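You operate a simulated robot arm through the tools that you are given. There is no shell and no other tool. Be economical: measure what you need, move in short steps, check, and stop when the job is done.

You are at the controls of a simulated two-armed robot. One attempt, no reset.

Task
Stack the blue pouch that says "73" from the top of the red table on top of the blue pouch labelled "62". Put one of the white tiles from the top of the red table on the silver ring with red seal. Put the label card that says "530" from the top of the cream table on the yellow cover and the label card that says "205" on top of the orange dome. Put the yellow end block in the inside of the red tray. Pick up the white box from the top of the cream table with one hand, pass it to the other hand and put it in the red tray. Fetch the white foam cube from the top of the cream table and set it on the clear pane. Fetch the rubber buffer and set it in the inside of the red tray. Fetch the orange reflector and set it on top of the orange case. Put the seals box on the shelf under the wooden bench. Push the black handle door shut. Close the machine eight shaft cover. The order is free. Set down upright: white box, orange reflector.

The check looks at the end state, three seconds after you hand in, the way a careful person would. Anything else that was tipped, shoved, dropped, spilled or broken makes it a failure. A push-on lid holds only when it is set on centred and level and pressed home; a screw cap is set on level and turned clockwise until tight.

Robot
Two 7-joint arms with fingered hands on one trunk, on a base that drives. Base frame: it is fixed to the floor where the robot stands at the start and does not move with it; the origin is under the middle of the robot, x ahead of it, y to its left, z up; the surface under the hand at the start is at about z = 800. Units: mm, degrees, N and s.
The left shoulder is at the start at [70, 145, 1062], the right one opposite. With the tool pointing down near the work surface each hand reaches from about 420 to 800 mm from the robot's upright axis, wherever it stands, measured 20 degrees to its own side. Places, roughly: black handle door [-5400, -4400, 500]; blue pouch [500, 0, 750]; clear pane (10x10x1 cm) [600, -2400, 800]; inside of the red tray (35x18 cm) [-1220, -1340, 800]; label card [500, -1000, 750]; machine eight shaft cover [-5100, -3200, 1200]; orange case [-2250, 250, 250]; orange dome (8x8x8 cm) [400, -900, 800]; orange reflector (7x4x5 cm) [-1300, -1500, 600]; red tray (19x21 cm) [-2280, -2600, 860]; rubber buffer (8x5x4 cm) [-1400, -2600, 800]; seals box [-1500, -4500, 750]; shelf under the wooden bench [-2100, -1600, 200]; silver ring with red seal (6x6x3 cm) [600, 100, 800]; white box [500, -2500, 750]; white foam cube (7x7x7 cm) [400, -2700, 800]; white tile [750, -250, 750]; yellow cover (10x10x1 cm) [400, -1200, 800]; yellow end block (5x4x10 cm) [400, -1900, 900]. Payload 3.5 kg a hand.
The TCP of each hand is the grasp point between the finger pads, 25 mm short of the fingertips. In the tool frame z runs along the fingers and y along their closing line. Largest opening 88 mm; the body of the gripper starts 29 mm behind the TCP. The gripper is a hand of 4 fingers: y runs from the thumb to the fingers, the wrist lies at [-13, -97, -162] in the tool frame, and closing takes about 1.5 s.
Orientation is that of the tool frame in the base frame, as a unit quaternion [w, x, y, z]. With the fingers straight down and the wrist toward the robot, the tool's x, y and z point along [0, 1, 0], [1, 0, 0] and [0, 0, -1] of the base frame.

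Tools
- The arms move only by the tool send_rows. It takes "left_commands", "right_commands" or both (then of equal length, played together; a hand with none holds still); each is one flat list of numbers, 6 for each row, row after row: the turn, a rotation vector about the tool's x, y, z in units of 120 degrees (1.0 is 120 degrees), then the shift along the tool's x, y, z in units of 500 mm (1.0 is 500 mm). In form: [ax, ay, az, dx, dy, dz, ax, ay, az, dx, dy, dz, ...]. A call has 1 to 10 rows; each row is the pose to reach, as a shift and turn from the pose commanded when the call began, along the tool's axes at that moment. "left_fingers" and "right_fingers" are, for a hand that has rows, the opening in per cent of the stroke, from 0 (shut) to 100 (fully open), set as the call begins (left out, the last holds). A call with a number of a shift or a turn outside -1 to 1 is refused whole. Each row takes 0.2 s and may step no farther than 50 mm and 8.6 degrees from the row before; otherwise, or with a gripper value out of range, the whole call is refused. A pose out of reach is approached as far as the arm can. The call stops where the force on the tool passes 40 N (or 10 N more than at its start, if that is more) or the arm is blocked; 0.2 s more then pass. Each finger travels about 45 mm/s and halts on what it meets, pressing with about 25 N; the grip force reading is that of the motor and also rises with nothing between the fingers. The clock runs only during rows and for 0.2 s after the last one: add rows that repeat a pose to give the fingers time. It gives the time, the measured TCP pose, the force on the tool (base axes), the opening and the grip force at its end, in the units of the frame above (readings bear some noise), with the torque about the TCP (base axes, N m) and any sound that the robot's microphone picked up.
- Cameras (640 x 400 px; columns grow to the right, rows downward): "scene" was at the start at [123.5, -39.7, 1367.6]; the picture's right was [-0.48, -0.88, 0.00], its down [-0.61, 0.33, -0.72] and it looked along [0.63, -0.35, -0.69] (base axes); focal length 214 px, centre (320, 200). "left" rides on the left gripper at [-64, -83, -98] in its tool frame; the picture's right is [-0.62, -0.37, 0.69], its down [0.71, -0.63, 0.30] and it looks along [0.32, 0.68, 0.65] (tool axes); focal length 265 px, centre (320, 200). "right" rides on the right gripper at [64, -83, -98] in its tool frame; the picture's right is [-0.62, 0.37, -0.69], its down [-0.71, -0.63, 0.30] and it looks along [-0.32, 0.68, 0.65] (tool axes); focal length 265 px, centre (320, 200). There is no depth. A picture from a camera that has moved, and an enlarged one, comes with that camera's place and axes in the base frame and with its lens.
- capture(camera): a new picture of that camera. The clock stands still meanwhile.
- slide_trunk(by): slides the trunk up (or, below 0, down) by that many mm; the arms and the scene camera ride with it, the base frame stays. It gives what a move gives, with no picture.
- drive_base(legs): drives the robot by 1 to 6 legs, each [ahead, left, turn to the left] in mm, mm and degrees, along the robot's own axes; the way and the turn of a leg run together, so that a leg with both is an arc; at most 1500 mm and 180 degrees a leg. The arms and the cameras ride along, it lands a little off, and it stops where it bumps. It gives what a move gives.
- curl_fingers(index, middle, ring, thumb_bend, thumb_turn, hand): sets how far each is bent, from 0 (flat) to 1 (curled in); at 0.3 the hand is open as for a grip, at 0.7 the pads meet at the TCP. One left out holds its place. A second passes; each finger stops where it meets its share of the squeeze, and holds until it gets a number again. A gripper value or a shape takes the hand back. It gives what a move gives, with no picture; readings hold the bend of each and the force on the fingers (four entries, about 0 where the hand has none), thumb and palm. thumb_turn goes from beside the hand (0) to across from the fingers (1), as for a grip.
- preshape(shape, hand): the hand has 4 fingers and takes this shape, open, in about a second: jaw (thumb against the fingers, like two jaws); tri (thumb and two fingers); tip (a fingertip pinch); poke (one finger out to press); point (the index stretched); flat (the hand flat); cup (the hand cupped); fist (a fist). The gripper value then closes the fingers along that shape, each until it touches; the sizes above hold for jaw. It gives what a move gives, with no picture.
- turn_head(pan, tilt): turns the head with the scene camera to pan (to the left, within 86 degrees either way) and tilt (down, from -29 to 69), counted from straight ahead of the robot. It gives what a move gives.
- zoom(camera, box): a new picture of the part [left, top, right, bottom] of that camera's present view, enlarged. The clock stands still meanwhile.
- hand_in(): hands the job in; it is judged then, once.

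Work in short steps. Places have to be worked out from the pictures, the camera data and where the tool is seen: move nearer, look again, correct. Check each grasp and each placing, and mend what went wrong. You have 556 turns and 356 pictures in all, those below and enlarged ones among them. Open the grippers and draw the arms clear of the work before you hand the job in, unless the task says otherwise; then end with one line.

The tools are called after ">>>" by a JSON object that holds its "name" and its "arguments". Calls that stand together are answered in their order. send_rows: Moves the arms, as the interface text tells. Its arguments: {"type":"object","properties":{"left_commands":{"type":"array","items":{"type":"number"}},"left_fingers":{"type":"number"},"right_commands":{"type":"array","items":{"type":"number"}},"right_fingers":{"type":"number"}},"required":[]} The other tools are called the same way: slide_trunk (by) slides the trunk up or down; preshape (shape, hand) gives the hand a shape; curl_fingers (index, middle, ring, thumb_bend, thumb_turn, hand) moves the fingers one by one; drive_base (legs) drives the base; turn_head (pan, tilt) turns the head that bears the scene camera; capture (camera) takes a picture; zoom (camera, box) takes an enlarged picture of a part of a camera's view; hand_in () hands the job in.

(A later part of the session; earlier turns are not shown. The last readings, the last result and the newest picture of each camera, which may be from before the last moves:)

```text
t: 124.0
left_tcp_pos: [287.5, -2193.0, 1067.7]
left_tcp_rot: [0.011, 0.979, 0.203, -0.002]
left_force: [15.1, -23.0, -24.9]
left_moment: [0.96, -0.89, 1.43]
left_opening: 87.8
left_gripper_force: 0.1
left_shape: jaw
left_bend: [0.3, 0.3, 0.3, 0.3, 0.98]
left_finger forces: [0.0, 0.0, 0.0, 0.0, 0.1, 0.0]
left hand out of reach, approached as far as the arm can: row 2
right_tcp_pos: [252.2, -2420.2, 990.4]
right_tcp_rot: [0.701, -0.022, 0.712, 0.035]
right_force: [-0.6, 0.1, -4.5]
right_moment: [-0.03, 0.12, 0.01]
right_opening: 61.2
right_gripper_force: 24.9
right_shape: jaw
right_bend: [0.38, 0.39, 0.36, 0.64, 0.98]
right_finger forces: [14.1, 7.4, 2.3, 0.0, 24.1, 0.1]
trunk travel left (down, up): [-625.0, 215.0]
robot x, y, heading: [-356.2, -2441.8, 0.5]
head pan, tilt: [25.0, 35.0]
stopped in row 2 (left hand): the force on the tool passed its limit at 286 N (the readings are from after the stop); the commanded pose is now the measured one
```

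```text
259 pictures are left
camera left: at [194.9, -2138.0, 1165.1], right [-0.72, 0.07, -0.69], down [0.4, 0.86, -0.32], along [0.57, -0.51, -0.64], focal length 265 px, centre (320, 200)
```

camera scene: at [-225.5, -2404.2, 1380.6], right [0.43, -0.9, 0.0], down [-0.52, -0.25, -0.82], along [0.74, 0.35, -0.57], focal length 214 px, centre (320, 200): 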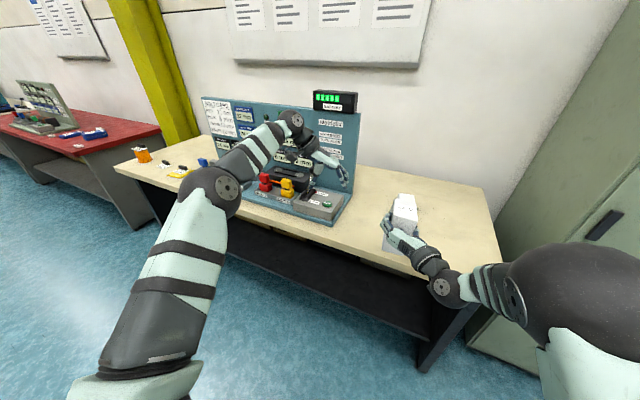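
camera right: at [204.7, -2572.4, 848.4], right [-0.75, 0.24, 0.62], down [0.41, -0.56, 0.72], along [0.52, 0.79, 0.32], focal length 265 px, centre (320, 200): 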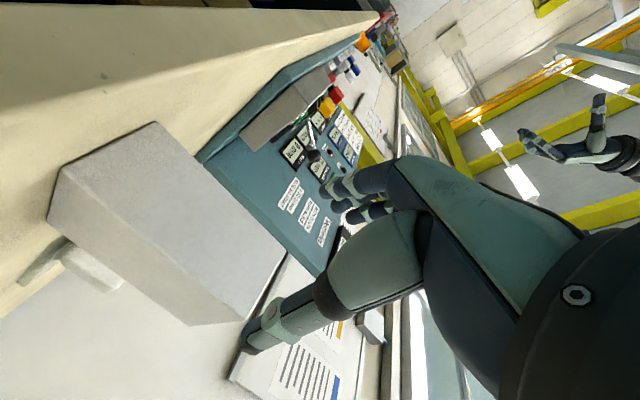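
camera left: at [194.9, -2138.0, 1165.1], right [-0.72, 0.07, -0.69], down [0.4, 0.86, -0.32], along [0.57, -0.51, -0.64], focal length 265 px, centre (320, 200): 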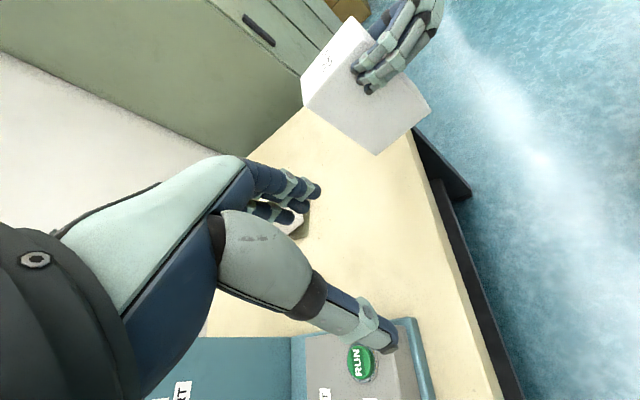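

Left wrist can't turn past about −64°. Instead I'll yaw the box 40° to the left with the right hand, so the left can grip in its natural range.

>>> {"name": "send_rows", "arguments": {"right_commands": [-0.056, 0, 0, 0, 0, 0, -0.112, 0, 0, 0, 0, 0, -0.167, 0, 0, 0, 0, 0, -0.222, 0, 0, 0, 0, 0, -0.278, 0, 0, 0, 0, 0, -0.333, 0, 0, 0, 0, 0]}}

>>> {"name": "send_rows", "arguments": {"left_commands": [0, 0, -0.05, 0, -0.05, 0, 0, 0, -0.1, 0, -0.05, 0, 0, 0, -0.15, 0, -0.05, 0]}}

>>> {"name": "turn_head", "arguments": {"pan": 0, "tilt": 40}}

>>> {"name": "capture", "arguments": {"camera": "scene"}}

```text
t: 124.5
left_tcp_pos: [287.5, -2192.0, 1068.7]
left_tcp_rot: [0.012, 0.979, 0.204, -0.002]
left_force: [6.5, -11.9, -10.0]
left_moment: [0.54, -0.31, 0.75]
left_opening: 87.9
left_gripper_force: 0.0
left_shape: jaw
left_bend: [0.3, 0.3, 0.3, 0.3, 0.98]
left_finger forces: [0.1, 0.0, 0.1, 0.0, 0.0, 0.0]
right_tcp_pos: [251.2, -2418.1, 989.4]
right_tcp_rot: [0.698, -0.065, 0.709, 0.076]
right_force: [0.9, 0.1, -3.9]
right_moment: [-0.01, 0.08, 0.0]
right_opening: 60.9
right_gripper_force: 25.5
right_shape: jaw
right_bend: [0.38, 0.39, 0.36, 0.64, 0.98]
right_finger forces: [14.1, 7.5, 2.7, 0.0, 24.3, 0.0]
trunk travel left (down, up): [-625.0, 215.0]
robot x, y, heading: [-355.9, -2441.1, 0.4]
head pan, tilt: [25.0, 35.0]
stopped in row 2 (left hand): the force on the tool passed its limit at 49 N (the readings are from after the stop); the commanded pose is now the measured one
```

```text
t: 125.2
left_tcp_pos: [275.8, -2167.6, 1069.3]
left_tcp_rot: [0.012, 0.935, 0.355, -0.005]
left_force: [-1.3, 0.4, 0.0]
left_moment: [-0.02, 0.03, -0.01]
left_opening: 87.8
left_gripper_force: 0.0
left_shape: jaw
left_bend: [0.3, 0.3, 0.3, 0.3, 0.98]
left_finger forces: [0.0, 0.0, 0.0, 0.0, 0.0, 0.1]
right_tcp_pos: [249.8, -2417.7, 992.0]
right_tcp_rot: [0.7, -0.063, 0.707, 0.076]
right_force: [0.7, 0.0, -3.3]
right_moment: [-0.04, 0.14, 0.02]
right_opening: 61.0
right_gripper_force: 25.5
right_shape: jaw
right_bend: [0.38, 0.39, 0.36, 0.64, 0.98]
right_finger forces: [14.3, 7.5, 2.6, 0.0, 24.2, 0.1]
trunk travel left (down, up): [-625.0, 215.0]
robot x, y, heading: [-358.6, -2438.5, 0.3]
head pan, tilt: [25.0, 35.0]
```

```text
t: 126.1
left_tcp_pos: [276.4, -2166.7, 1068.3]
left_tcp_rot: [0.012, 0.935, 0.354, -0.004]
left_force: [0.9, 0.1, 0.3]
left_moment: [0.0, 0.03, 0.01]
left_opening: 88.0
left_gripper_force: 0.0
left_shape: jaw
left_bend: [0.3, 0.3, 0.3, 0.3, 0.98]
left_finger forces: [0.0, 0.0, 0.1, 0.0, 0.1, 0.0]
right_tcp_pos: [252.5, -2417.2, 991.9]
right_tcp_rot: [0.699, -0.064, 0.708, 0.076]
right_force: [-0.5, 0.2, -2.1]
right_moment: [-0.04, 0.14, -0.01]
right_opening: 61.1
right_gripper_force: 25.5
right_shape: jaw
right_bend: [0.38, 0.39, 0.36, 0.64, 0.98]
right_finger forces: [14.2, 7.5, 2.6, 0.1, 24.3, 0.0]
trunk travel left (down, up): [-625.0, 215.0]
robot x, y, heading: [-353.1, -2442.1, 0.2]
head pan, tilt: [0.0, 40.0]
```

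```text
258 pictures are left
camera scene: at [-220.0, -2441.2, 1373.1], right [0.01, -1.0, 0.0], down [-0.64, 0.0, -0.77], along [0.77, 0.01, -0.64], focal length 214 px, centre (320, 200)
```

scene: 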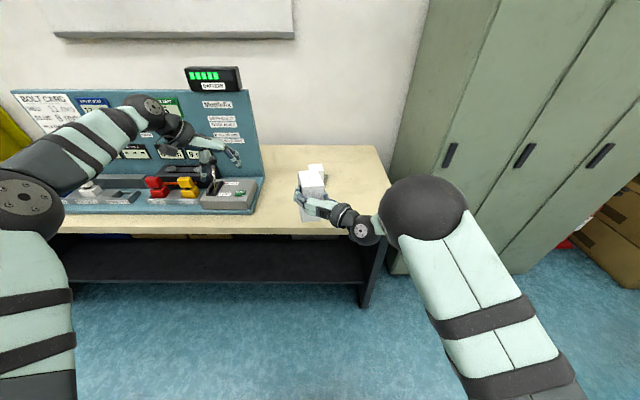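

Residual force cleared. Retry the right-hand yaw by 30°, to match the left's −48°.

>>> {"name": "send_rows", "arguments": {"right_commands": [-0.05, 0, 0, 0, 0, 0, -0.1, 0, 0, 0, 0, 0, -0.15, 0, 0, 0, 0, 0, -0.2, 0, 0, 0, 0, 0, -0.25, 0, 0, 0, 0, 0, -0.25, 0, 0, 0, 0, 0]}}

>>> {"name": "capture", "arguments": {"camera": "scene"}}

>>> {"name": "capture", "arguments": {"camera": "left"}}

```text
t: 127.5
left_tcp_pos: [275.6, -2165.4, 1069.6]
left_tcp_rot: [0.012, 0.935, 0.354, -0.004]
left_force: [0.3, 0.5, 0.4]
left_moment: [-0.05, 0.01, 0.02]
left_opening: 88.0
left_gripper_force: 0.0
left_shape: jaw
left_bend: [0.3, 0.3, 0.3, 0.3, 0.98]
left_finger forces: [0.1, 0.0, 0.1, 0.0, 0.1, 0.0]
right_tcp_pos: [250.2, -2416.7, 992.9]
right_tcp_rot: [0.659, -0.243, 0.664, 0.255]
right_force: [0.8, 0.5, -4.3]
right_moment: [-0.08, 0.07, -0.05]
right_opening: 61.2
right_gripper_force: 25.0
right_shape: jaw
right_bend: [0.38, 0.39, 0.36, 0.64, 0.98]
right_finger forces: [13.8, 7.5, 2.6, 0.1, 24.1, 0.0]
trunk travel left (down, up): [-625.0, 215.0]
robot x, y, heading: [-356.8, -2443.1, 0.5]
head pan, tilt: [0.0, 40.0]
```

```text
257 pictures are left
camera scene: at [-220.5, -2440.8, 1373.1], right [0.01, -1.0, 0.0], down [-0.64, 0.0, -0.77], along [0.77, 0.0, -0.64], focal length 214 px, centre (320, 200)
```

scene: 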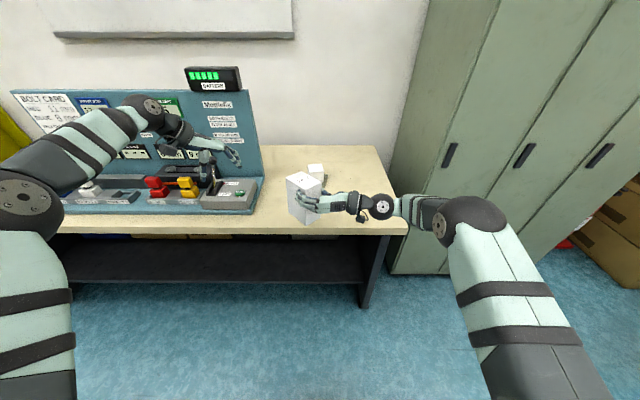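

```text
256 pictures are left
camera left: at [172.2, -2144.0, 1166.2], right [-0.71, -0.15, -0.69], down [0.12, 0.94, -0.33], along [0.7, -0.31, -0.65], focal length 265 px, centre (320, 200)
```

left: 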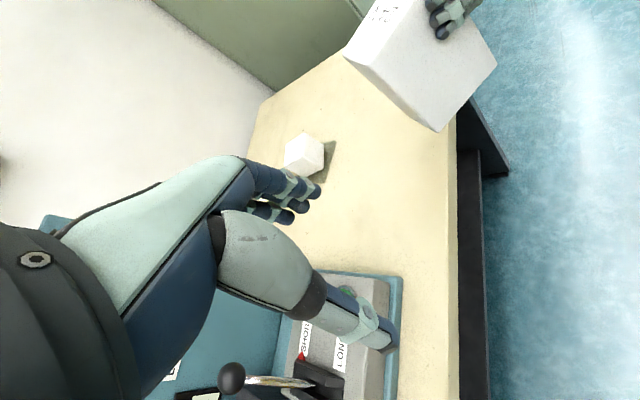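

>>> {"name": "zoom", "arguments": {"camera": "scene", "box": [260, 145, 360, 245]}}

```text
4.00 times, centred on (310, 195) of scene
camera zoom: at [-220.5, -2440.8, 1373.1], right [0.01, -1.0, 0.0], down [-0.64, 0.0, -0.77], along [0.77, 0.0, -0.64], focal length 858 px, centre (360, 220)
```

zoom: 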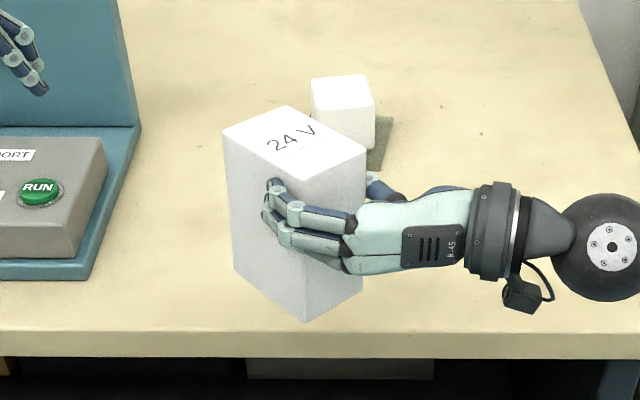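

Box top is at z≈1025, centre [286,−2394], yaw 45°. I'll bring the left hand above its far part [301,−2379].

>>> {"name": "send_rows", "arguments": {"left_commands": [0.003, 0.003, -0.01, -0.041, 0.059, -0.008, 0.006, 0.005, -0.02, -0.082, 0.118, -0.012, 0.0094, 0.0077, -0.03, -0.123, 0.177, -0.014, 0.0094, 0.0077, -0.03, -0.163, 0.236, -0.014, 0.0094, 0.0077, -0.03, -0.204, 0.295, -0.014, 0.0094, 0.0077, -0.03, -0.245, 0.3536, -0.014, 0.0094, 0.0077, -0.03, -0.245, 0.3536, -0.014]}}

>>> {"name": "zoom", "arguments": {"camera": "scene", "box": [240, 110, 380, 250]}}

>>> {"name": "capture", "arguments": {"camera": "left"}}

```text
t: 129.1
left_tcp_pos: [301.1, -2380.7, 1082.0]
left_tcp_rot: [-0.001, 0.923, 0.384, 0.0]
left_force: [-0.4, 0.9, -0.7]
left_moment: [-0.02, -0.01, 0.0]
left_opening: 87.8
left_gripper_force: 0.1
left_shape: jaw
left_bend: [0.3, 0.3, 0.3, 0.3, 0.98]
left_finger forces: [0.0, 0.0, 0.0, 0.0, 0.0, 0.1]
right_tcp_pos: [250.1, -2414.8, 991.5]
right_tcp_rot: [0.659, -0.243, 0.664, 0.255]
right_force: [0.4, -0.2, -3.5]
right_moment: [-0.1, 0.08, 0.01]
right_opening: 61.0
right_gripper_force: 25.3
right_shape: jaw
right_bend: [0.38, 0.39, 0.36, 0.64, 0.98]
right_finger forces: [13.7, 7.5, 2.6, 0.0, 24.2, 0.1]
trunk travel left (down, up): [-625.0, 215.0]
robot x, y, heading: [-357.0, -2442.7, 0.3]
head pan, tilt: [0.0, 40.0]
```

```text
2.86 times, centred on (310, 180) of scene
camera zoom: at [-220.3, -2440.2, 1373.1], right [0.01, -1.0, 0.0], down [-0.64, -0.01, -0.77], along [0.77, 0.0, -0.64], focal length 613 px, centre (349, 257)
```

zoom: 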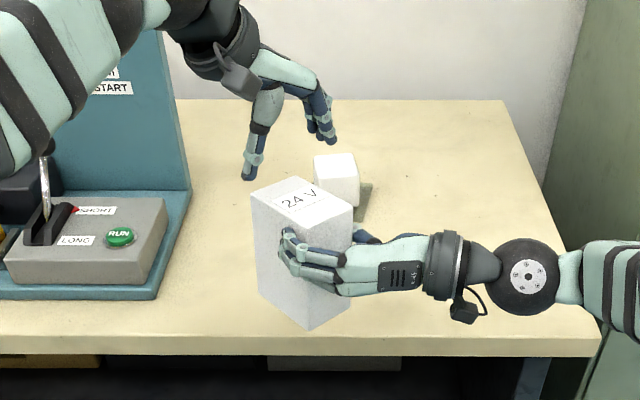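

```text
253 pictures are left
camera left: at [196.2, -2365.6, 1179.8], right [-0.7, -0.18, -0.69], down [0.06, 0.95, -0.3], along [0.71, -0.25, -0.65], focal length 265 px, centre (320, 200)
```

left: 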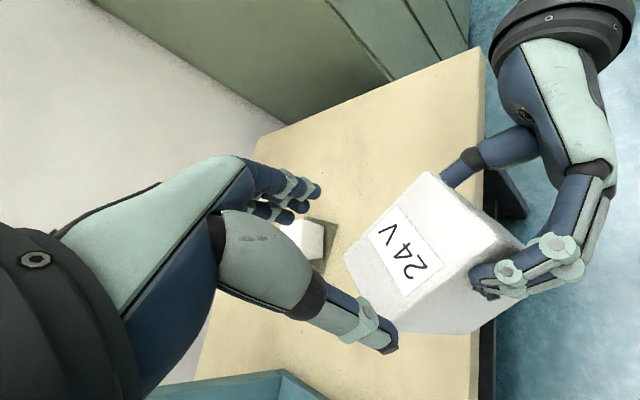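

Alignment agrees to within about 10 mm; I'll split the difference (−6 mm along closing), lower to z≈1032, and check.

>>> {"name": "send_rows", "arguments": {"left_commands": [0, 0, 0, 0, -0.012, 0.03, 0, 0, 0, 0, -0.012, 0.07, 0, 0, 0, 0, -0.012, 0.1, 0, 0, 0, 0, -0.012, 0.1]}}

>>> {"name": "capture", "arguments": {"camera": "left"}}

>>> {"name": "zoom", "arguments": {"camera": "scene", "box": [240, 110, 380, 250]}}

```text
t: 130.1
left_tcp_pos: [297.0, -2375.9, 1033.3]
left_tcp_rot: [0.0, 0.924, 0.383, -0.001]
left_force: [0.7, 0.4, -0.7]
left_moment: [0.01, -0.04, 0.0]
left_opening: 87.8
left_gripper_force: 0.1
left_shape: jaw
left_bend: [0.3, 0.3, 0.3, 0.3, 0.98]
left_finger forces: [0.0, 0.0, 0.0, 0.1, 0.1, 0.1]
right_tcp_pos: [250.0, -2417.9, 991.8]
right_tcp_rot: [0.659, -0.242, 0.664, 0.257]
right_force: [0.0, 0.2, -3.3]
right_moment: [-0.09, 0.08, 0.01]
right_opening: 61.0
right_gripper_force: 25.2
right_shape: jaw
right_bend: [0.38, 0.39, 0.36, 0.64, 0.98]
right_finger forces: [13.8, 7.6, 2.7, 0.1, 24.1, 0.0]
trunk travel left (down, up): [-625.0, 215.0]
robot x, y, heading: [-355.9, -2443.5, 0.8]
head pan, tilt: [0.0, 40.0]
```

```text
252 pictures are left
camera left: at [192.2, -2362.8, 1130.3], right [-0.7, -0.18, -0.69], down [0.06, 0.95, -0.3], along [0.71, -0.25, -0.65], focal length 265 px, centre (320, 200)
```

left: 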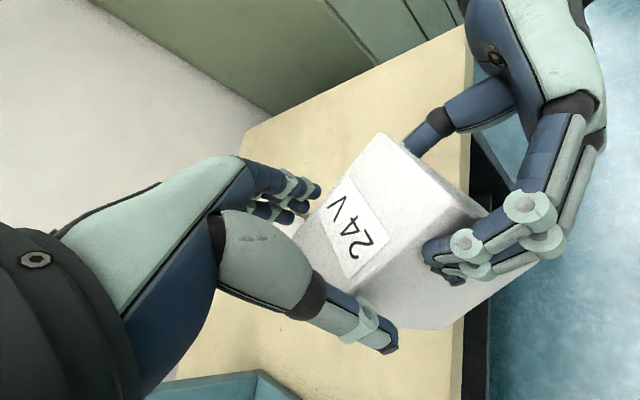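

```text
2.86 times, centred on (310, 180) of scene
camera zoom: at [-220.3, -2441.3, 1373.1], right [0.01, -1.0, 0.0], down [-0.64, 0.0, -0.77], along [0.77, 0.01, -0.64], focal length 613 px, centre (349, 257)
```

zoom: 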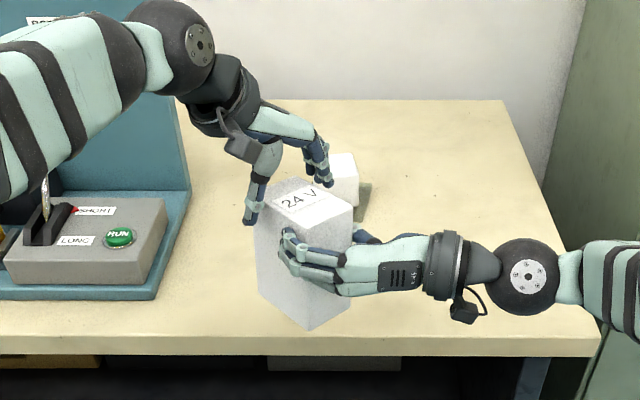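

The thumb is near the box's far end; I'll shift 12 mm toward the middle and close the left hand.

>>> {"name": "send_rows", "arguments": {"left_commands": [0, 0, 0, -0.012, 0, 0, 0, 0, 0, -0.024, 0, 0.004, 0, 0, 0, -0.024, 0, 0.004]}}

>>> {"name": "send_rows", "arguments": {"left_commands": [0, 0, 0, 0, 0, 0, 0, 0, 0, 0, 0, 0, 0, 0, 0, 0, 0, 0, 0, 0, 0, 0, 0, 0, 0, 0, 0, 0, 0, 0, 0, 0, 0, 0, 0, 0], "left_fingers": 0}}

>>> {"name": "zoom", "arguments": {"camera": "scene", "box": [240, 110, 380, 250]}}

>>> {"name": "capture", "arguments": {"camera": "left"}}

```text
t: 130.9
left_tcp_pos: [288.5, -2385.1, 1029.0]
left_tcp_rot: [-0.002, 0.923, 0.384, 0.0]
left_force: [0.5, -0.4, 0.0]
left_moment: [0.04, -0.02, -0.01]
left_opening: 87.8
left_gripper_force: 0.1
left_shape: jaw
left_bend: [0.3, 0.3, 0.3, 0.3, 0.98]
left_finger forces: [0.1, 0.0, 0.0, 0.1, 0.1, 0.1]
right_tcp_pos: [250.4, -2417.0, 991.3]
right_tcp_rot: [0.66, -0.243, 0.664, 0.256]
right_force: [0.9, 0.5, -3.6]
right_moment: [-0.11, 0.1, 0.03]
right_opening: 61.0
right_gripper_force: 25.1
right_shape: jaw
right_bend: [0.38, 0.39, 0.36, 0.64, 0.98]
right_finger forces: [13.8, 7.6, 2.5, 0.0, 24.1, 0.0]
trunk travel left (down, up): [-625.0, 215.0]
robot x, y, heading: [-357.6, -2441.3, 0.2]
head pan, tilt: [0.0, 40.0]
```

```text
t: 132.3
left_tcp_pos: [288.7, -2385.7, 1030.6]
left_tcp_rot: [-0.001, 0.924, 0.383, 0.0]
left_force: [0.2, -1.0, -0.8]
left_moment: [0.06, 0.06, -0.08]
left_opening: 56.2
left_gripper_force: 25.3
left_shape: jaw
left_bend: [0.29, 0.4, 0.36, 0.6, 0.99]
left_finger forces: [12.6, 6.7, 3.1, 0.0, 22.6, 0.0]
right_tcp_pos: [251.3, -2416.8, 990.2]
right_tcp_rot: [0.659, -0.243, 0.664, 0.256]
right_force: [0.7, -0.1, -3.0]
right_moment: [-0.12, 0.06, 0.05]
right_opening: 60.6
right_gripper_force: 24.8
right_shape: jaw
right_bend: [0.38, 0.39, 0.36, 0.64, 0.98]
right_finger forces: [13.1, 7.8, 2.9, 0.0, 24.0, 0.0]
trunk travel left (down, up): [-625.0, 215.0]
robot x, y, heading: [-354.5, -2439.4, 0.3]
head pan, tilt: [0.0, 40.0]
```

```text
2.86 times, centred on (310, 180) of scene
camera zoom: at [-220.1, -2441.3, 1373.1], right [0.01, -1.0, 0.0], down [-0.64, 0.0, -0.77], along [0.77, 0.01, -0.64], focal length 613 px, centre (349, 257)
```

zoom: 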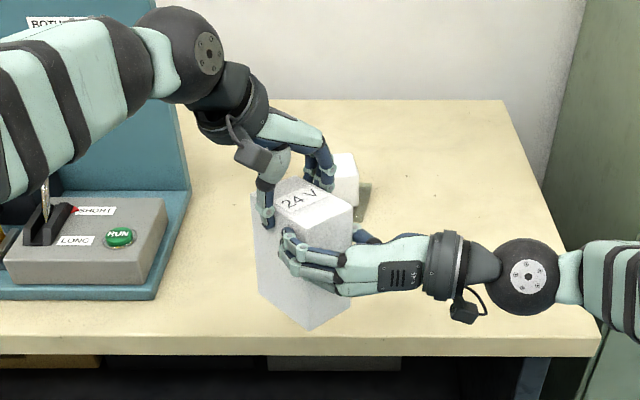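

```text
249 pictures are left
camera left: at [183.8, -2371.0, 1127.8], right [-0.7, -0.18, -0.69], down [0.06, 0.95, -0.3], along [0.71, -0.25, -0.66], focal length 265 px, centre (320, 200)
```

left: 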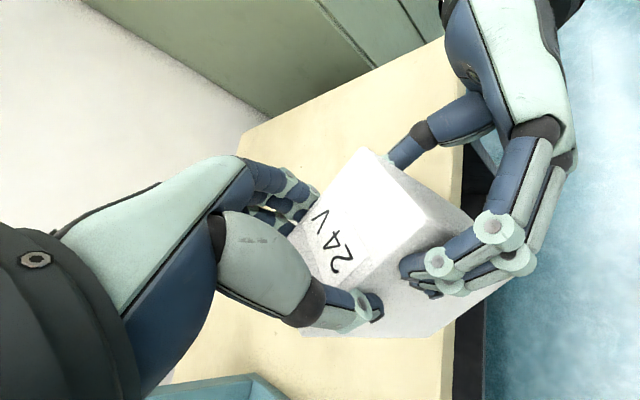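

Both hands grip. Open the right hand and retract it along its fingers.

>>> {"name": "send_rows", "arguments": {"right_commands": [0, 0, 0, 0, 0, 0, 0, 0, 0, 0, 0, 0, 0, 0, 0, 0, 0, 0, 0, 0, 0, 0, 0, 0, 0, 0, 0, 0, 0, 0], "right_fingers": 100}}

>>> {"name": "send_rows", "arguments": {"right_commands": [0, 0, 0, 0, 0, -0.05, 0, 0, 0, 0, 0, -0.11, 0, 0, 0, 0, 0, -0.17, 0, 0, 0, 0, 0, -0.24]}}

>>> {"name": "zoom", "arguments": {"camera": "scene", "box": [240, 110, 380, 250]}}

```text
t: 133.5
left_tcp_pos: [287.6, -2385.9, 1030.2]
left_tcp_rot: [0.0, 0.924, 0.383, 0.0]
left_force: [0.2, 0.3, 0.1]
left_moment: [0.05, -0.05, 0.06]
left_opening: 56.4
left_gripper_force: 25.1
left_shape: jaw
left_bend: [0.29, 0.4, 0.37, 0.6, 0.99]
left_finger forces: [13.3, 6.6, 3.2, 0.0, 22.9, 0.0]
right_tcp_pos: [250.2, -2416.6, 992.1]
right_tcp_rot: [0.659, -0.243, 0.664, 0.256]
right_force: [-1.2, -0.4, -0.2]
right_moment: [0.01, 0.02, -0.04]
right_opening: 87.6
right_gripper_force: 0.1
right_shape: jaw
right_bend: [0.3, 0.3, 0.3, 0.3, 0.98]
right_finger forces: [0.0, 0.1, 0.0, 0.0, 0.0, 0.0]
trunk travel left (down, up): [-625.0, 215.0]
robot x, y, heading: [-357.9, -2442.5, 0.4]
head pan, tilt: [0.0, 40.0]
```

```text
t: 134.5
left_tcp_pos: [286.3, -2385.2, 1030.4]
left_tcp_rot: [-0.002, 0.923, 0.384, 0.001]
left_force: [-0.3, -1.4, -0.2]
left_moment: [-0.01, -0.03, 0.02]
left_opening: 56.2
left_gripper_force: 24.9
left_shape: jaw
left_bend: [0.29, 0.4, 0.37, 0.6, 0.99]
left_finger forces: [13.3, 6.6, 3.1, 0.0, 22.9, 0.1]
right_tcp_pos: [160.2, -2498.8, 990.7]
right_tcp_rot: [0.659, -0.243, 0.664, 0.256]
right_force: [0.4, 0.3, -1.0]
right_moment: [0.0, 0.0, 0.01]
right_opening: 87.7
right_gripper_force: 0.1
right_shape: jaw
right_bend: [0.3, 0.3, 0.3, 0.3, 0.98]
right_finger forces: [0.0, 0.0, 0.0, 0.0, 0.1, 0.1]
trunk travel left (down, up): [-625.0, 215.0]
robot x, y, heading: [-354.5, -2441.8, 0.3]
head pan, tilt: [0.0, 40.0]
```

```text
2.86 times, centred on (310, 180) of scene
camera zoom: at [-221.5, -2442.8, 1373.2], right [0.01, -1.0, 0.0], down [-0.64, 0.0, -0.77], along [0.77, 0.01, -0.64], focal length 613 px, centre (349, 257)
```

zoom: 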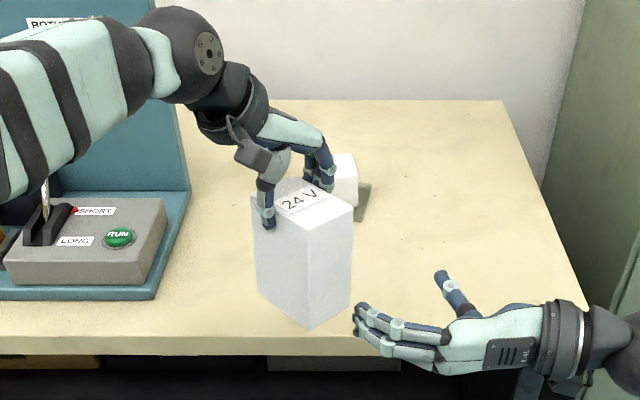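

Handover done; the box is upright in the left hand. I'll back the base off, then tuck the left arm up and left while yawing the right hand back.

>>> {"name": "drive_base", "arguments": {"legs": [[-150, 0, 0]]}}

>>> {"name": "send_rows", "arguments": {"left_commands": [0, 0, 0, 0.009, -0.062, -0.028, 0, 0, 0, 0.018, -0.124, -0.055, 0, 0, 0, 0.027, -0.186, -0.083, 0, 0, 0, 0.036, -0.248, -0.11, 0, 0, 0, 0.045, -0.31, -0.138, 0, 0, 0, 0.054, -0.372, -0.165, 0, 0, 0, 0.063, -0.434, -0.193, 0, 0, 0, 0.071, -0.495, -0.22], "right_commands": [0.032, 0, 0, 0, 0, 0, 0.065, 0, 0, 0, 0, 0, 0.097, 0, 0, 0, 0, 0, 0.129, 0, 0, 0, 0, 0, 0.161, 0, 0, 0, 0, 0, 0.194, 0, 0, 0, 0, 0, 0.226, 0, 0, 0, 0, 0, 0.258, 0, 0, 0, 0, 0]}}

>>> {"name": "capture", "arguments": {"camera": "scene"}}

```text
t: 135.9
left_tcp_pos: [140.0, -2388.2, 1029.7]
left_tcp_rot: [-0.002, 0.924, 0.382, -0.002]
left_force: [0.0, 0.1, -3.3]
left_moment: [0.02, -0.04, -0.03]
left_opening: 56.0
left_gripper_force: 25.7
left_shape: jaw
left_bend: [0.29, 0.4, 0.37, 0.6, 0.99]
left_finger forces: [13.3, 6.5, 3.2, 0.0, 22.9, 0.0]
right_tcp_pos: [10.2, -2500.9, 989.2]
right_tcp_rot: [0.659, -0.242, 0.665, 0.255]
right_force: [-0.4, -0.4, 0.1]
right_moment: [0.03, -0.01, 0.0]
right_opening: 87.7
right_gripper_force: 0.1
right_shape: jaw
right_bend: [0.3, 0.3, 0.3, 0.3, 0.98]
right_finger forces: [0.1, 0.0, 0.0, 0.0, 0.0, 0.0]
trunk travel left (down, up): [-625.0, 215.0]
robot x, y, heading: [-510.9, -2440.7, 0.1]
head pan, tilt: [0.0, 40.0]
```

```text
t: 137.7
left_tcp_pos: [-11.8, -2182.8, 1140.7]
left_tcp_rot: [0.0, 0.924, 0.382, -0.001]
left_force: [-0.9, 0.3, -2.6]
left_moment: [-0.02, -0.06, -0.01]
left_opening: 56.3
left_gripper_force: 25.1
left_shape: jaw
left_bend: [0.29, 0.4, 0.37, 0.6, 0.99]
left_finger forces: [13.3, 6.5, 3.2, 0.1, 23.0, 0.0]
right_tcp_pos: [8.5, -2497.8, 990.5]
right_tcp_rot: [0.7, -0.058, 0.709, 0.067]
right_force: [0.1, 0.2, 0.4]
right_moment: [-0.03, -0.01, 0.0]
right_opening: 87.5
right_gripper_force: 0.0
right_shape: jaw
right_bend: [0.3, 0.3, 0.3, 0.3, 0.98]
right_finger forces: [0.1, 0.1, 0.0, 0.0, 0.1, 0.0]
trunk travel left (down, up): [-625.0, 215.0]
robot x, y, heading: [-507.1, -2440.2, 0.3]
head pan, tilt: [0.0, 40.0]
```

```text
247 pictures are left
camera scene: at [-371.6, -2439.5, 1373.2], right [0.0, -1.0, 0.0], down [-0.64, 0.0, -0.77], along [0.77, 0.0, -0.64], focal length 214 px, centre (320, 200)
```

scene: 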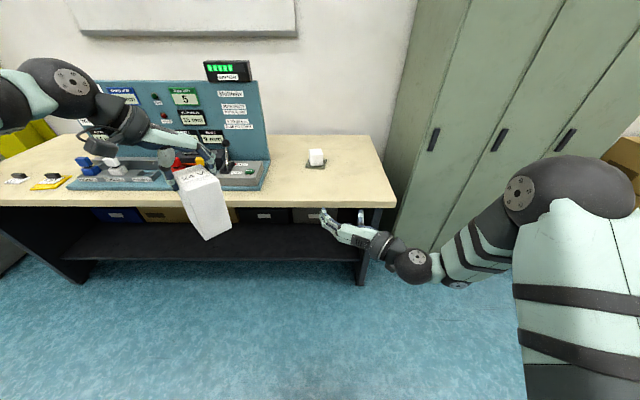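

Now rotate the right hand back to pointing down (two calls).

>>> {"name": "send_rows", "arguments": {"right_commands": [0.041, 0.041, 0.041, -0.006, -0.022, 0.008, 0.082, 0.082, 0.082, -0.012, -0.044, 0.016, 0.123, 0.123, 0.123, -0.018, -0.066, 0.025, 0.164, 0.164, 0.164, -0.024, -0.088, 0.033, 0.205, 0.205, 0.205, -0.03, -0.11, 0.041, 0.246, 0.246, 0.246, -0.036, -0.132, 0.049, 0.287, 0.287, 0.287, -0.042, -0.154, 0.057, 0.328, 0.328, 0.328, -0.048, -0.176, 0.066, 0.369, 0.369, 0.369, -0.054, -0.198, 0.074, 0.41, 0.41, 0.41, -0.06, -0.218, 0.082]}}

>>> {"name": "send_rows", "arguments": {"right_commands": [0.041, 0.041, 0.041, 0, 0, 0, 0.082, 0.082, 0.082, 0, 0, 0, 0.123, 0.123, 0.123, 0, 0, 0, 0.164, 0.164, 0.164, 0, 0, 0]}}

```text
t: 139.9
left_tcp_pos: [-9.6, -2186.5, 1142.4]
left_tcp_rot: [-0.001, 0.924, 0.383, -0.001]
left_force: [0.2, 0.2, -3.0]
left_moment: [0.0, -0.07, 0.05]
left_opening: 56.1
left_gripper_force: 25.4
left_shape: jaw
left_bend: [0.29, 0.4, 0.37, 0.6, 0.99]
left_finger forces: [13.4, 6.7, 3.2, 0.0, 23.0, 0.1]
right_tcp_pos: [69.8, -2599.5, 1017.6]
right_tcp_rot: [0.233, 0.482, 0.844, 0.025]
right_force: [-0.4, 0.0, 0.8]
right_moment: [0.02, 0.02, -0.02]
right_opening: 88.0
right_gripper_force: 0.0
right_shape: jaw
right_bend: [0.3, 0.3, 0.3, 0.3, 0.98]
right_finger forces: [0.0, 0.1, 0.0, 0.0, 0.0, 0.0]
trunk travel left (down, up): [-625.0, 215.0]
robot x, y, heading: [-504.2, -2441.3, 0.0]
head pan, tilt: [0.0, 40.0]
```

```text
t: 140.9
left_tcp_pos: [-10.1, -2185.2, 1141.8]
left_tcp_rot: [-0.001, 0.924, 0.383, 0.0]
left_force: [1.5, -0.3, -3.6]
left_moment: [0.0, -0.07, -0.02]
left_opening: 56.3
left_gripper_force: 24.7
left_shape: jaw
left_bend: [0.29, 0.4, 0.37, 0.6, 0.99]
left_finger forces: [13.4, 6.7, 3.1, 0.1, 23.0, 0.0]
right_tcp_pos: [71.5, -2600.7, 1019.4]
right_tcp_rot: [-0.005, 0.639, 0.769, 0.001]
right_force: [-0.2, -0.3, -0.4]
right_moment: [-0.01, 0.02, 0.03]
right_opening: 87.7
right_gripper_force: 0.0
right_shape: jaw
right_bend: [0.3, 0.3, 0.3, 0.3, 0.98]
right_finger forces: [0.0, 0.1, 0.1, 0.0, 0.0, 0.0]
trunk travel left (down, up): [-625.0, 215.0]
robot x, y, heading: [-506.3, -2445.4, 0.2]
head pan, tilt: [0.0, 40.0]
```

Right hand is pointing down again. Raise it 60 mm and drive to the yellow block's front.

>>> {"name": "send_rows", "arguments": {"right_commands": [0, 0, 0, 0, 0, -0.06, 0, 0, 0, 0, 0, -0.12]}}

>>> {"name": "drive_base", "arguments": {"legs": [[0, 610, 0], [290, 0, 0]]}}

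>>> {"name": "turn_head", "arguments": {"pan": -10, "tilt": 45}}

>>> {"name": "capture", "arguments": {"camera": "scene"}}

>>> {"name": "capture", "arguments": {"camera": "right"}}

```text
t: 141.5
left_tcp_pos: [-10.5, -2185.5, 1141.8]
left_tcp_rot: [-0.001, 0.924, 0.383, -0.001]
left_force: [0.2, 0.3, -3.8]
left_moment: [-0.01, -0.04, -0.02]
left_opening: 56.4
left_gripper_force: 25.0
left_shape: jaw
left_bend: [0.29, 0.4, 0.37, 0.6, 0.99]
left_finger forces: [13.3, 6.7, 3.2, 0.0, 23.0, 0.0]
right_tcp_pos: [70.9, -2602.2, 1080.3]
right_tcp_rot: [-0.006, 0.639, 0.77, 0.002]
right_force: [1.2, 0.7, -0.2]
right_moment: [-0.01, 0.01, 0.0]
right_opening: 87.8
right_gripper_force: 0.1
right_shape: jaw
right_bend: [0.3, 0.3, 0.3, 0.3, 0.98]
right_finger forces: [0.0, 0.0, 0.0, 0.0, 0.0, 0.1]
trunk travel left (down, up): [-625.0, 215.0]
robot x, y, heading: [-507.7, -2443.1, 0.2]
head pan, tilt: [0.0, 40.0]
```

```text
t: 146.5
left_tcp_pos: [281.5, -1592.4, 1142.6]
left_tcp_rot: [-0.001, 0.925, 0.379, 0.0]
left_force: [0.3, 0.2, -2.6]
left_moment: [-0.02, -0.04, 0.0]
left_opening: 56.3
left_gripper_force: 25.3
left_shape: jaw
left_bend: [0.29, 0.4, 0.37, 0.6, 0.99]
left_finger forces: [13.3, 6.6, 3.2, 0.0, 23.0, 0.0]
right_tcp_pos: [359.1, -2010.2, 1081.0]
right_tcp_rot: [-0.004, 0.641, 0.767, 0.001]
right_force: [1.2, 0.0, 0.1]
right_moment: [-0.02, -0.01, 0.02]
right_opening: 87.8
right_gripper_force: 0.0
right_shape: jaw
right_bend: [0.3, 0.3, 0.3, 0.3, 0.98]
right_finger forces: [0.0, 0.0, 0.0, 0.0, 0.0, 0.1]
trunk travel left (down, up): [-625.0, 215.0]
robot x, y, heading: [-217.3, -1844.3, -0.2]
head pan, tilt: [0.0, 40.0]
```

```text
t: 147.2
left_tcp_pos: [282.2, -1592.8, 1141.1]
left_tcp_rot: [-0.001, 0.925, 0.38, 0.0]
left_force: [-0.6, 0.2, -4.3]
left_moment: [0.01, -0.07, 0.01]
left_opening: 56.6
left_gripper_force: 25.5
left_shape: jaw
left_bend: [0.29, 0.4, 0.37, 0.6, 0.99]
left_finger forces: [13.4, 6.6, 3.2, 0.1, 22.9, 0.1]
right_tcp_pos: [359.9, -2009.9, 1079.8]
right_tcp_rot: [-0.004, 0.642, 0.767, 0.001]
right_force: [-0.4, 0.2, 0.0]
right_moment: [0.02, 0.01, 0.01]
right_opening: 87.5
right_gripper_force: 0.1
right_shape: jaw
right_bend: [0.3, 0.3, 0.3, 0.3, 0.98]
right_finger forces: [0.1, 0.0, 0.0, 0.1, 0.0, 0.0]
trunk travel left (down, up): [-625.0, 215.0]
robot x, y, heading: [-214.7, -1842.5, -0.3]
head pan, tilt: [-10.0, 45.0]
```

```text
246 pictures are left
camera scene: at [-84.0, -1860.6, 1365.8], right [-0.18, -0.98, 0.0], down [-0.7, 0.12, -0.71], along [0.7, -0.12, -0.71], focal length 214 px, centre (320, 200)
```

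scene: 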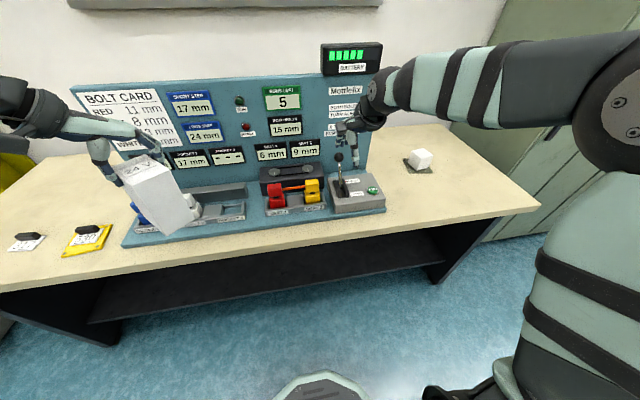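

```text
245 pictures are left
camera right: at [266.5, -1961.4, 1178.9], right [0.48, -0.55, 0.69], down [-0.5, -0.81, -0.31], along [0.73, -0.19, -0.66], focal length 265 px, centre (320, 200)
```

right: 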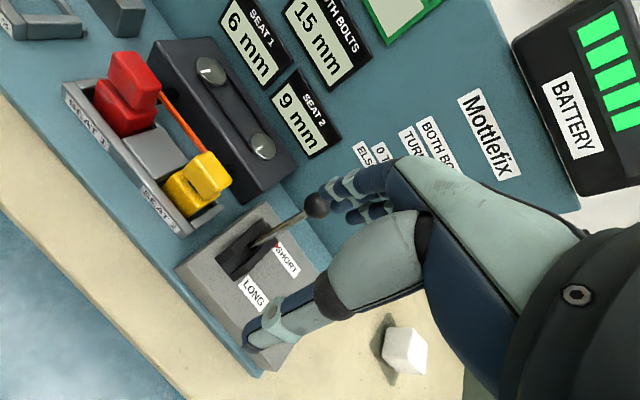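

>>> {"name": "zoom", "arguments": {"camera": "right", "box": [80, 100, 280, 260]}}

>>> {"name": "zoom", "arguments": {"camera": "scene", "box": [255, 150, 345, 220]}}

```text
2.50 times, centred on (180, 180) of right
camera zoom: at [266.5, -1961.4, 1178.9], right [0.48, -0.55, 0.69], down [-0.5, -0.81, -0.31], along [0.73, -0.19, -0.66], focal length 664 px, centre (670, 250)
```

zoom: 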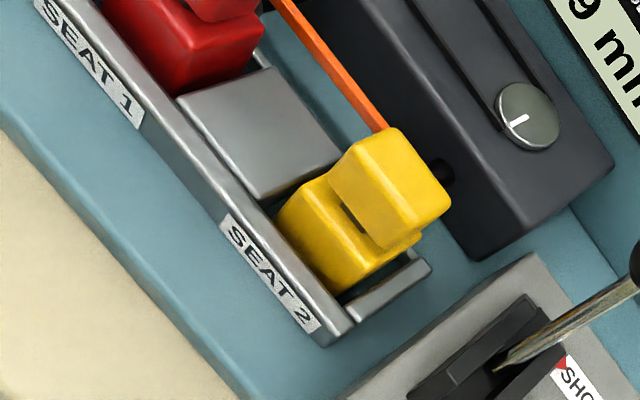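

```text
5.71 times, centred on (300, 185) of scene
camera zoom: at [-84.0, -1860.6, 1365.8], right [-0.18, -0.98, 0.0], down [-0.7, 0.12, -0.71], along [0.7, -0.12, -0.71], focal length 1226 px, centre (434, 286)
```

zoom: 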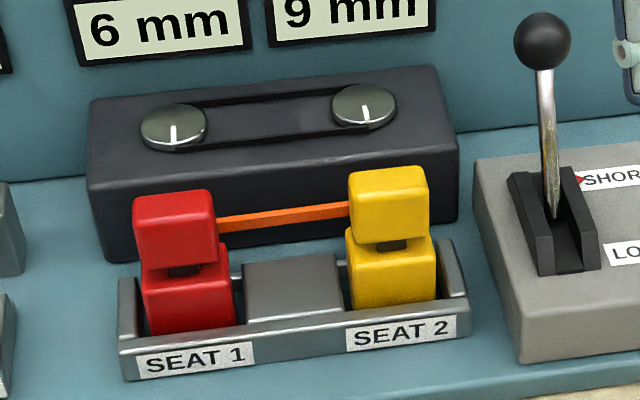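

>>> {"name": "zoom", "arguments": {"camera": "scene", "box": [275, 165, 325, 205]}}

>>> {"name": "zoom", "arguments": {"camera": "right", "box": [130, 60, 250, 220]}}

```text
10.00 times, centred on (300, 185) of scene
camera zoom: at [-84.0, -1860.6, 1365.8], right [-0.18, -0.98, 0.0], down [-0.7, 0.12, -0.71], along [0.7, -0.12, -0.71], focal length 2145 px, centre (520, 350)
```

zoom: 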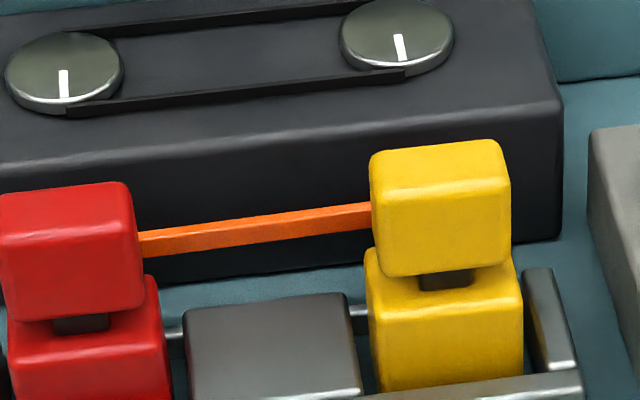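

```text
2.50 times, centred on (190, 140) of right
camera zoom: at [266.5, -1961.4, 1178.9], right [0.48, -0.55, 0.69], down [-0.5, -0.81, -0.31], along [0.73, -0.19, -0.66], focal length 664 px, centre (645, 350)
```

zoom: 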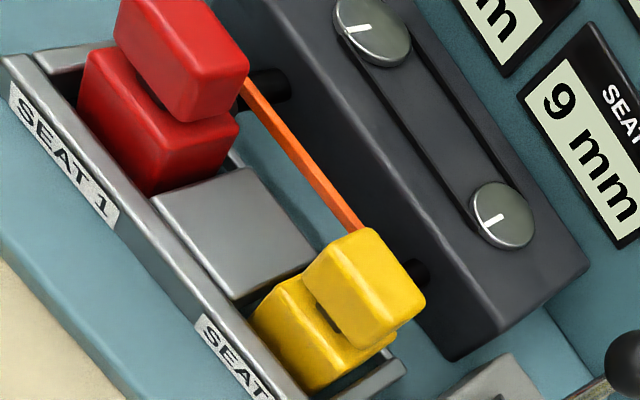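

The orange bar runs behind the knobs, so I'll grip the yellow knob from its sides (closing along y, wrist over the red side). Drive left 160 and rotate the right hand.

>>> {"name": "drive_base", "arguments": {"legs": [[0, 160, 0.2]]}}

>>> {"name": "send_rows", "arguments": {"right_commands": [0, 0, 0.071, -0.02, 0.012, 0, 0, 0, 0.142, -0.04, 0.024, 0, 0, 0, 0.213, -0.06, 0.036, 0, 0, 0, 0.284, -0.08, 0.048, 0, 0, 0, 0.355, -0.1, 0.06, 0, 0, 0, 0.426, -0.12, 0.072, 0, 0, 0, 0.497, -0.14, 0.084, 0, 0, 0, 0.568, -0.16, 0.096, 0, 0, 0, 0.639, -0.18, 0.108, 0, 0, 0, 0.71, -0.194, 0.117, 0]}}

>>> {"name": "capture", "arguments": {"camera": "right"}}

>>> {"name": "capture", "arguments": {"camera": "scene"}}

```text
t: 148.6
left_tcp_pos: [282.3, -1433.0, 1143.2]
left_tcp_rot: [-0.002, 0.925, 0.38, 0.0]
left_force: [-0.3, -0.9, -4.0]
left_moment: [-0.03, -0.02, 0.0]
left_opening: 56.4
left_gripper_force: 25.1
left_shape: jaw
left_bend: [0.29, 0.4, 0.37, 0.6, 0.99]
left_finger forces: [13.4, 6.6, 3.1, 0.0, 22.8, 0.1]
right_tcp_pos: [361.3, -1850.0, 1079.5]
right_tcp_rot: [-0.005, 0.642, 0.767, 0.002]
right_force: [-0.2, -1.2, -0.5]
right_moment: [0.04, 0.01, 0.04]
right_opening: 87.7
right_gripper_force: 0.1
right_shape: jaw
right_bend: [0.3, 0.3, 0.3, 0.3, 0.98]
right_finger forces: [0.1, 0.0, 0.0, 0.0, 0.1, 0.1]
trunk travel left (down, up): [-625.0, 215.0]
robot x, y, heading: [-216.4, -1687.1, 0.1]
head pan, tilt: [-10.0, 45.0]
```

```text
t: 150.8
left_tcp_pos: [284.1, -1431.7, 1141.1]
left_tcp_rot: [-0.002, 0.925, 0.379, -0.001]
left_force: [1.3, 1.2, -3.9]
left_moment: [0.0, -0.05, 0.02]
left_opening: 56.2
left_gripper_force: 24.9
left_shape: jaw
left_bend: [0.29, 0.4, 0.37, 0.6, 0.99]
left_finger forces: [13.5, 6.5, 3.2, 0.1, 22.9, 0.1]
right_tcp_pos: [435.4, -1934.8, 1077.6]
right_tcp_rot: [-0.005, 0.992, 0.13, -0.001]
right_force: [-0.9, -0.4, 0.3]
right_moment: [0.0, -0.01, 0.01]
right_opening: 87.7
right_gripper_force: 0.0
right_shape: jaw
right_bend: [0.3, 0.3, 0.3, 0.3, 0.98]
right_finger forces: [0.0, 0.1, 0.0, 0.1, 0.0, 0.1]
trunk travel left (down, up): [-625.0, 215.0]
robot x, y, heading: [-215.5, -1683.6, -0.1]
head pan, tilt: [-10.0, 45.0]
```

```text
240 pictures are left
camera right: at [476.1, -1837.7, 1176.7], right [-0.5, -0.52, 0.69], down [-0.85, 0.43, -0.3], along [-0.14, -0.74, -0.66], focal length 265 px, centre (320, 200)
```

right: 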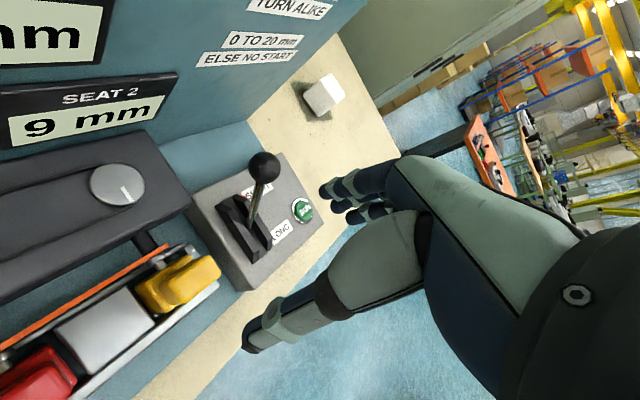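

```text
239 pictures are left
camera scene: at [-83.0, -1700.3, 1365.7], right [-0.17, -0.98, 0.0], down [-0.7, 0.12, -0.71], along [0.7, -0.12, -0.71], focal length 214 px, centre (320, 200)
```

scene: 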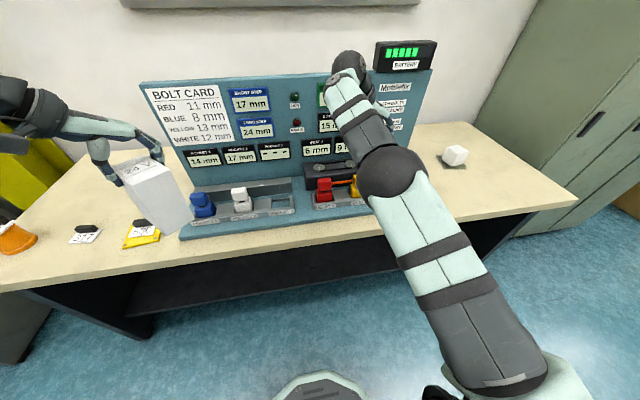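

>>> {"name": "zoom", "arguments": {"camera": "right", "box": [90, 220, 250, 350]}}

```text
3.08 times, centred on (170, 285) of right
camera zoom: at [476.1, -1837.7, 1176.7], right [-0.5, -0.52, 0.69], down [-0.85, 0.43, -0.3], along [-0.14, -0.74, -0.66], focal length 817 px, centre (782, -62)
```

zoom: 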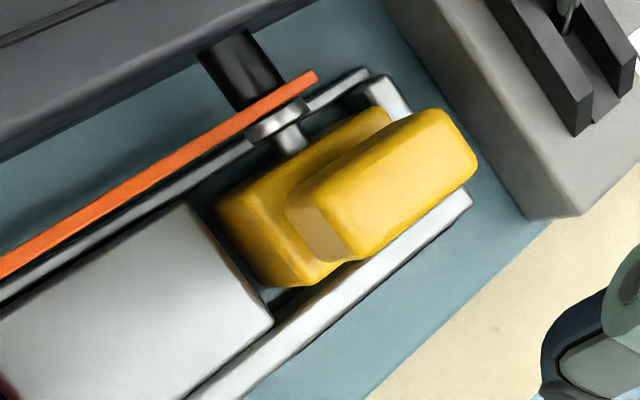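

Shaft and bar end behind the block. I estimate the knob centre at [440,−1925], top z≈917. Rotate the last 15° and descend to just above it.

>>> {"name": "send_rows", "arguments": {"right_commands": [0, 0, 0.06, 0.003, -0.01, 0.05, 0, 0, 0.125, 0.005, -0.019, 0.12, 0, 0, 0.125, 0.005, -0.019, 0.2, 0, 0, 0.125, 0.005, -0.019, 0.25, 0, 0, 0.125, 0.005, -0.019, 0.25]}}

>>> {"name": "capture", "arguments": {"camera": "right"}}

>>> {"name": "zoom", "arguments": {"camera": "scene", "box": [290, 120, 390, 220]}}

```text
t: 152.0
left_tcp_pos: [282.1, -1431.3, 1142.1]
left_tcp_rot: [-0.001, 0.925, 0.38, 0.0]
left_force: [0.5, -0.9, -2.8]
left_moment: [-0.02, -0.04, -0.01]
left_opening: 56.0
left_gripper_force: 25.2
left_shape: jaw
left_bend: [0.29, 0.4, 0.37, 0.6, 0.99]
left_finger forces: [13.5, 6.6, 3.2, 0.1, 22.9, 0.1]
right_tcp_pos: [432.8, -1921.9, 952.7]
right_tcp_rot: [-0.005, 1.0, 0.0, -0.002]
right_force: [-0.7, -1.1, 0.5]
right_moment: [0.03, 0.03, 0.04]
right_opening: 87.8
right_gripper_force: 0.0
right_shape: jaw
right_bend: [0.3, 0.3, 0.3, 0.3, 0.98]
right_finger forces: [0.1, 0.0, 0.1, 0.0, 0.0, 0.0]
trunk travel left (down, up): [-625.0, 215.0]
robot x, y, heading: [-214.7, -1683.0, -0.2]
head pan, tilt: [-10.0, 45.0]
```

```text
237 pictures are left
camera right: at [496.8, -1838.6, 1050.8], right [-0.62, -0.37, 0.69], down [-0.72, 0.63, -0.3], along [-0.33, -0.68, -0.66], focal length 265 px, centre (320, 200)
```

right: 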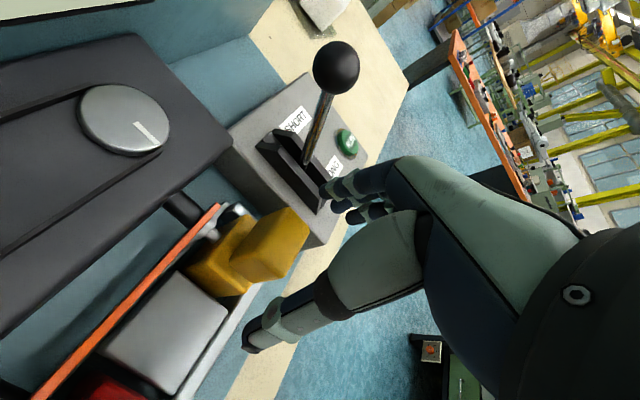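

```text
4.00 times, centred on (340, 170) of scene
camera zoom: at [-84.4, -1699.8, 1365.8], right [-0.17, -0.98, 0.0], down [-0.7, 0.12, -0.71], along [0.7, -0.12, -0.71], focal length 858 px, centre (240, 320)
```

zoom: 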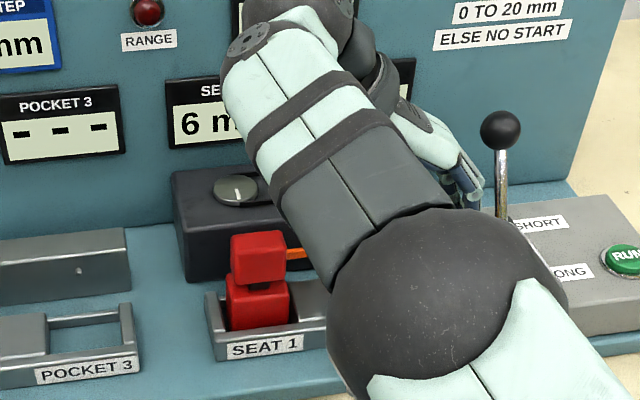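

>>> {"name": "zoom", "arguments": {"camera": "right", "box": [170, 180, 330, 310]}}

```text
3.08 times, centred on (250, 245) of right
camera zoom: at [496.8, -1838.6, 1050.8], right [-0.62, -0.37, 0.69], down [-0.72, 0.63, -0.3], along [-0.33, -0.68, -0.66], focal length 817 px, centre (535, 62)
```

zoom: 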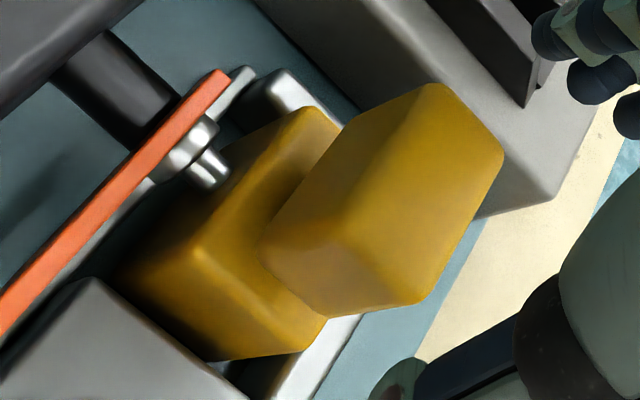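

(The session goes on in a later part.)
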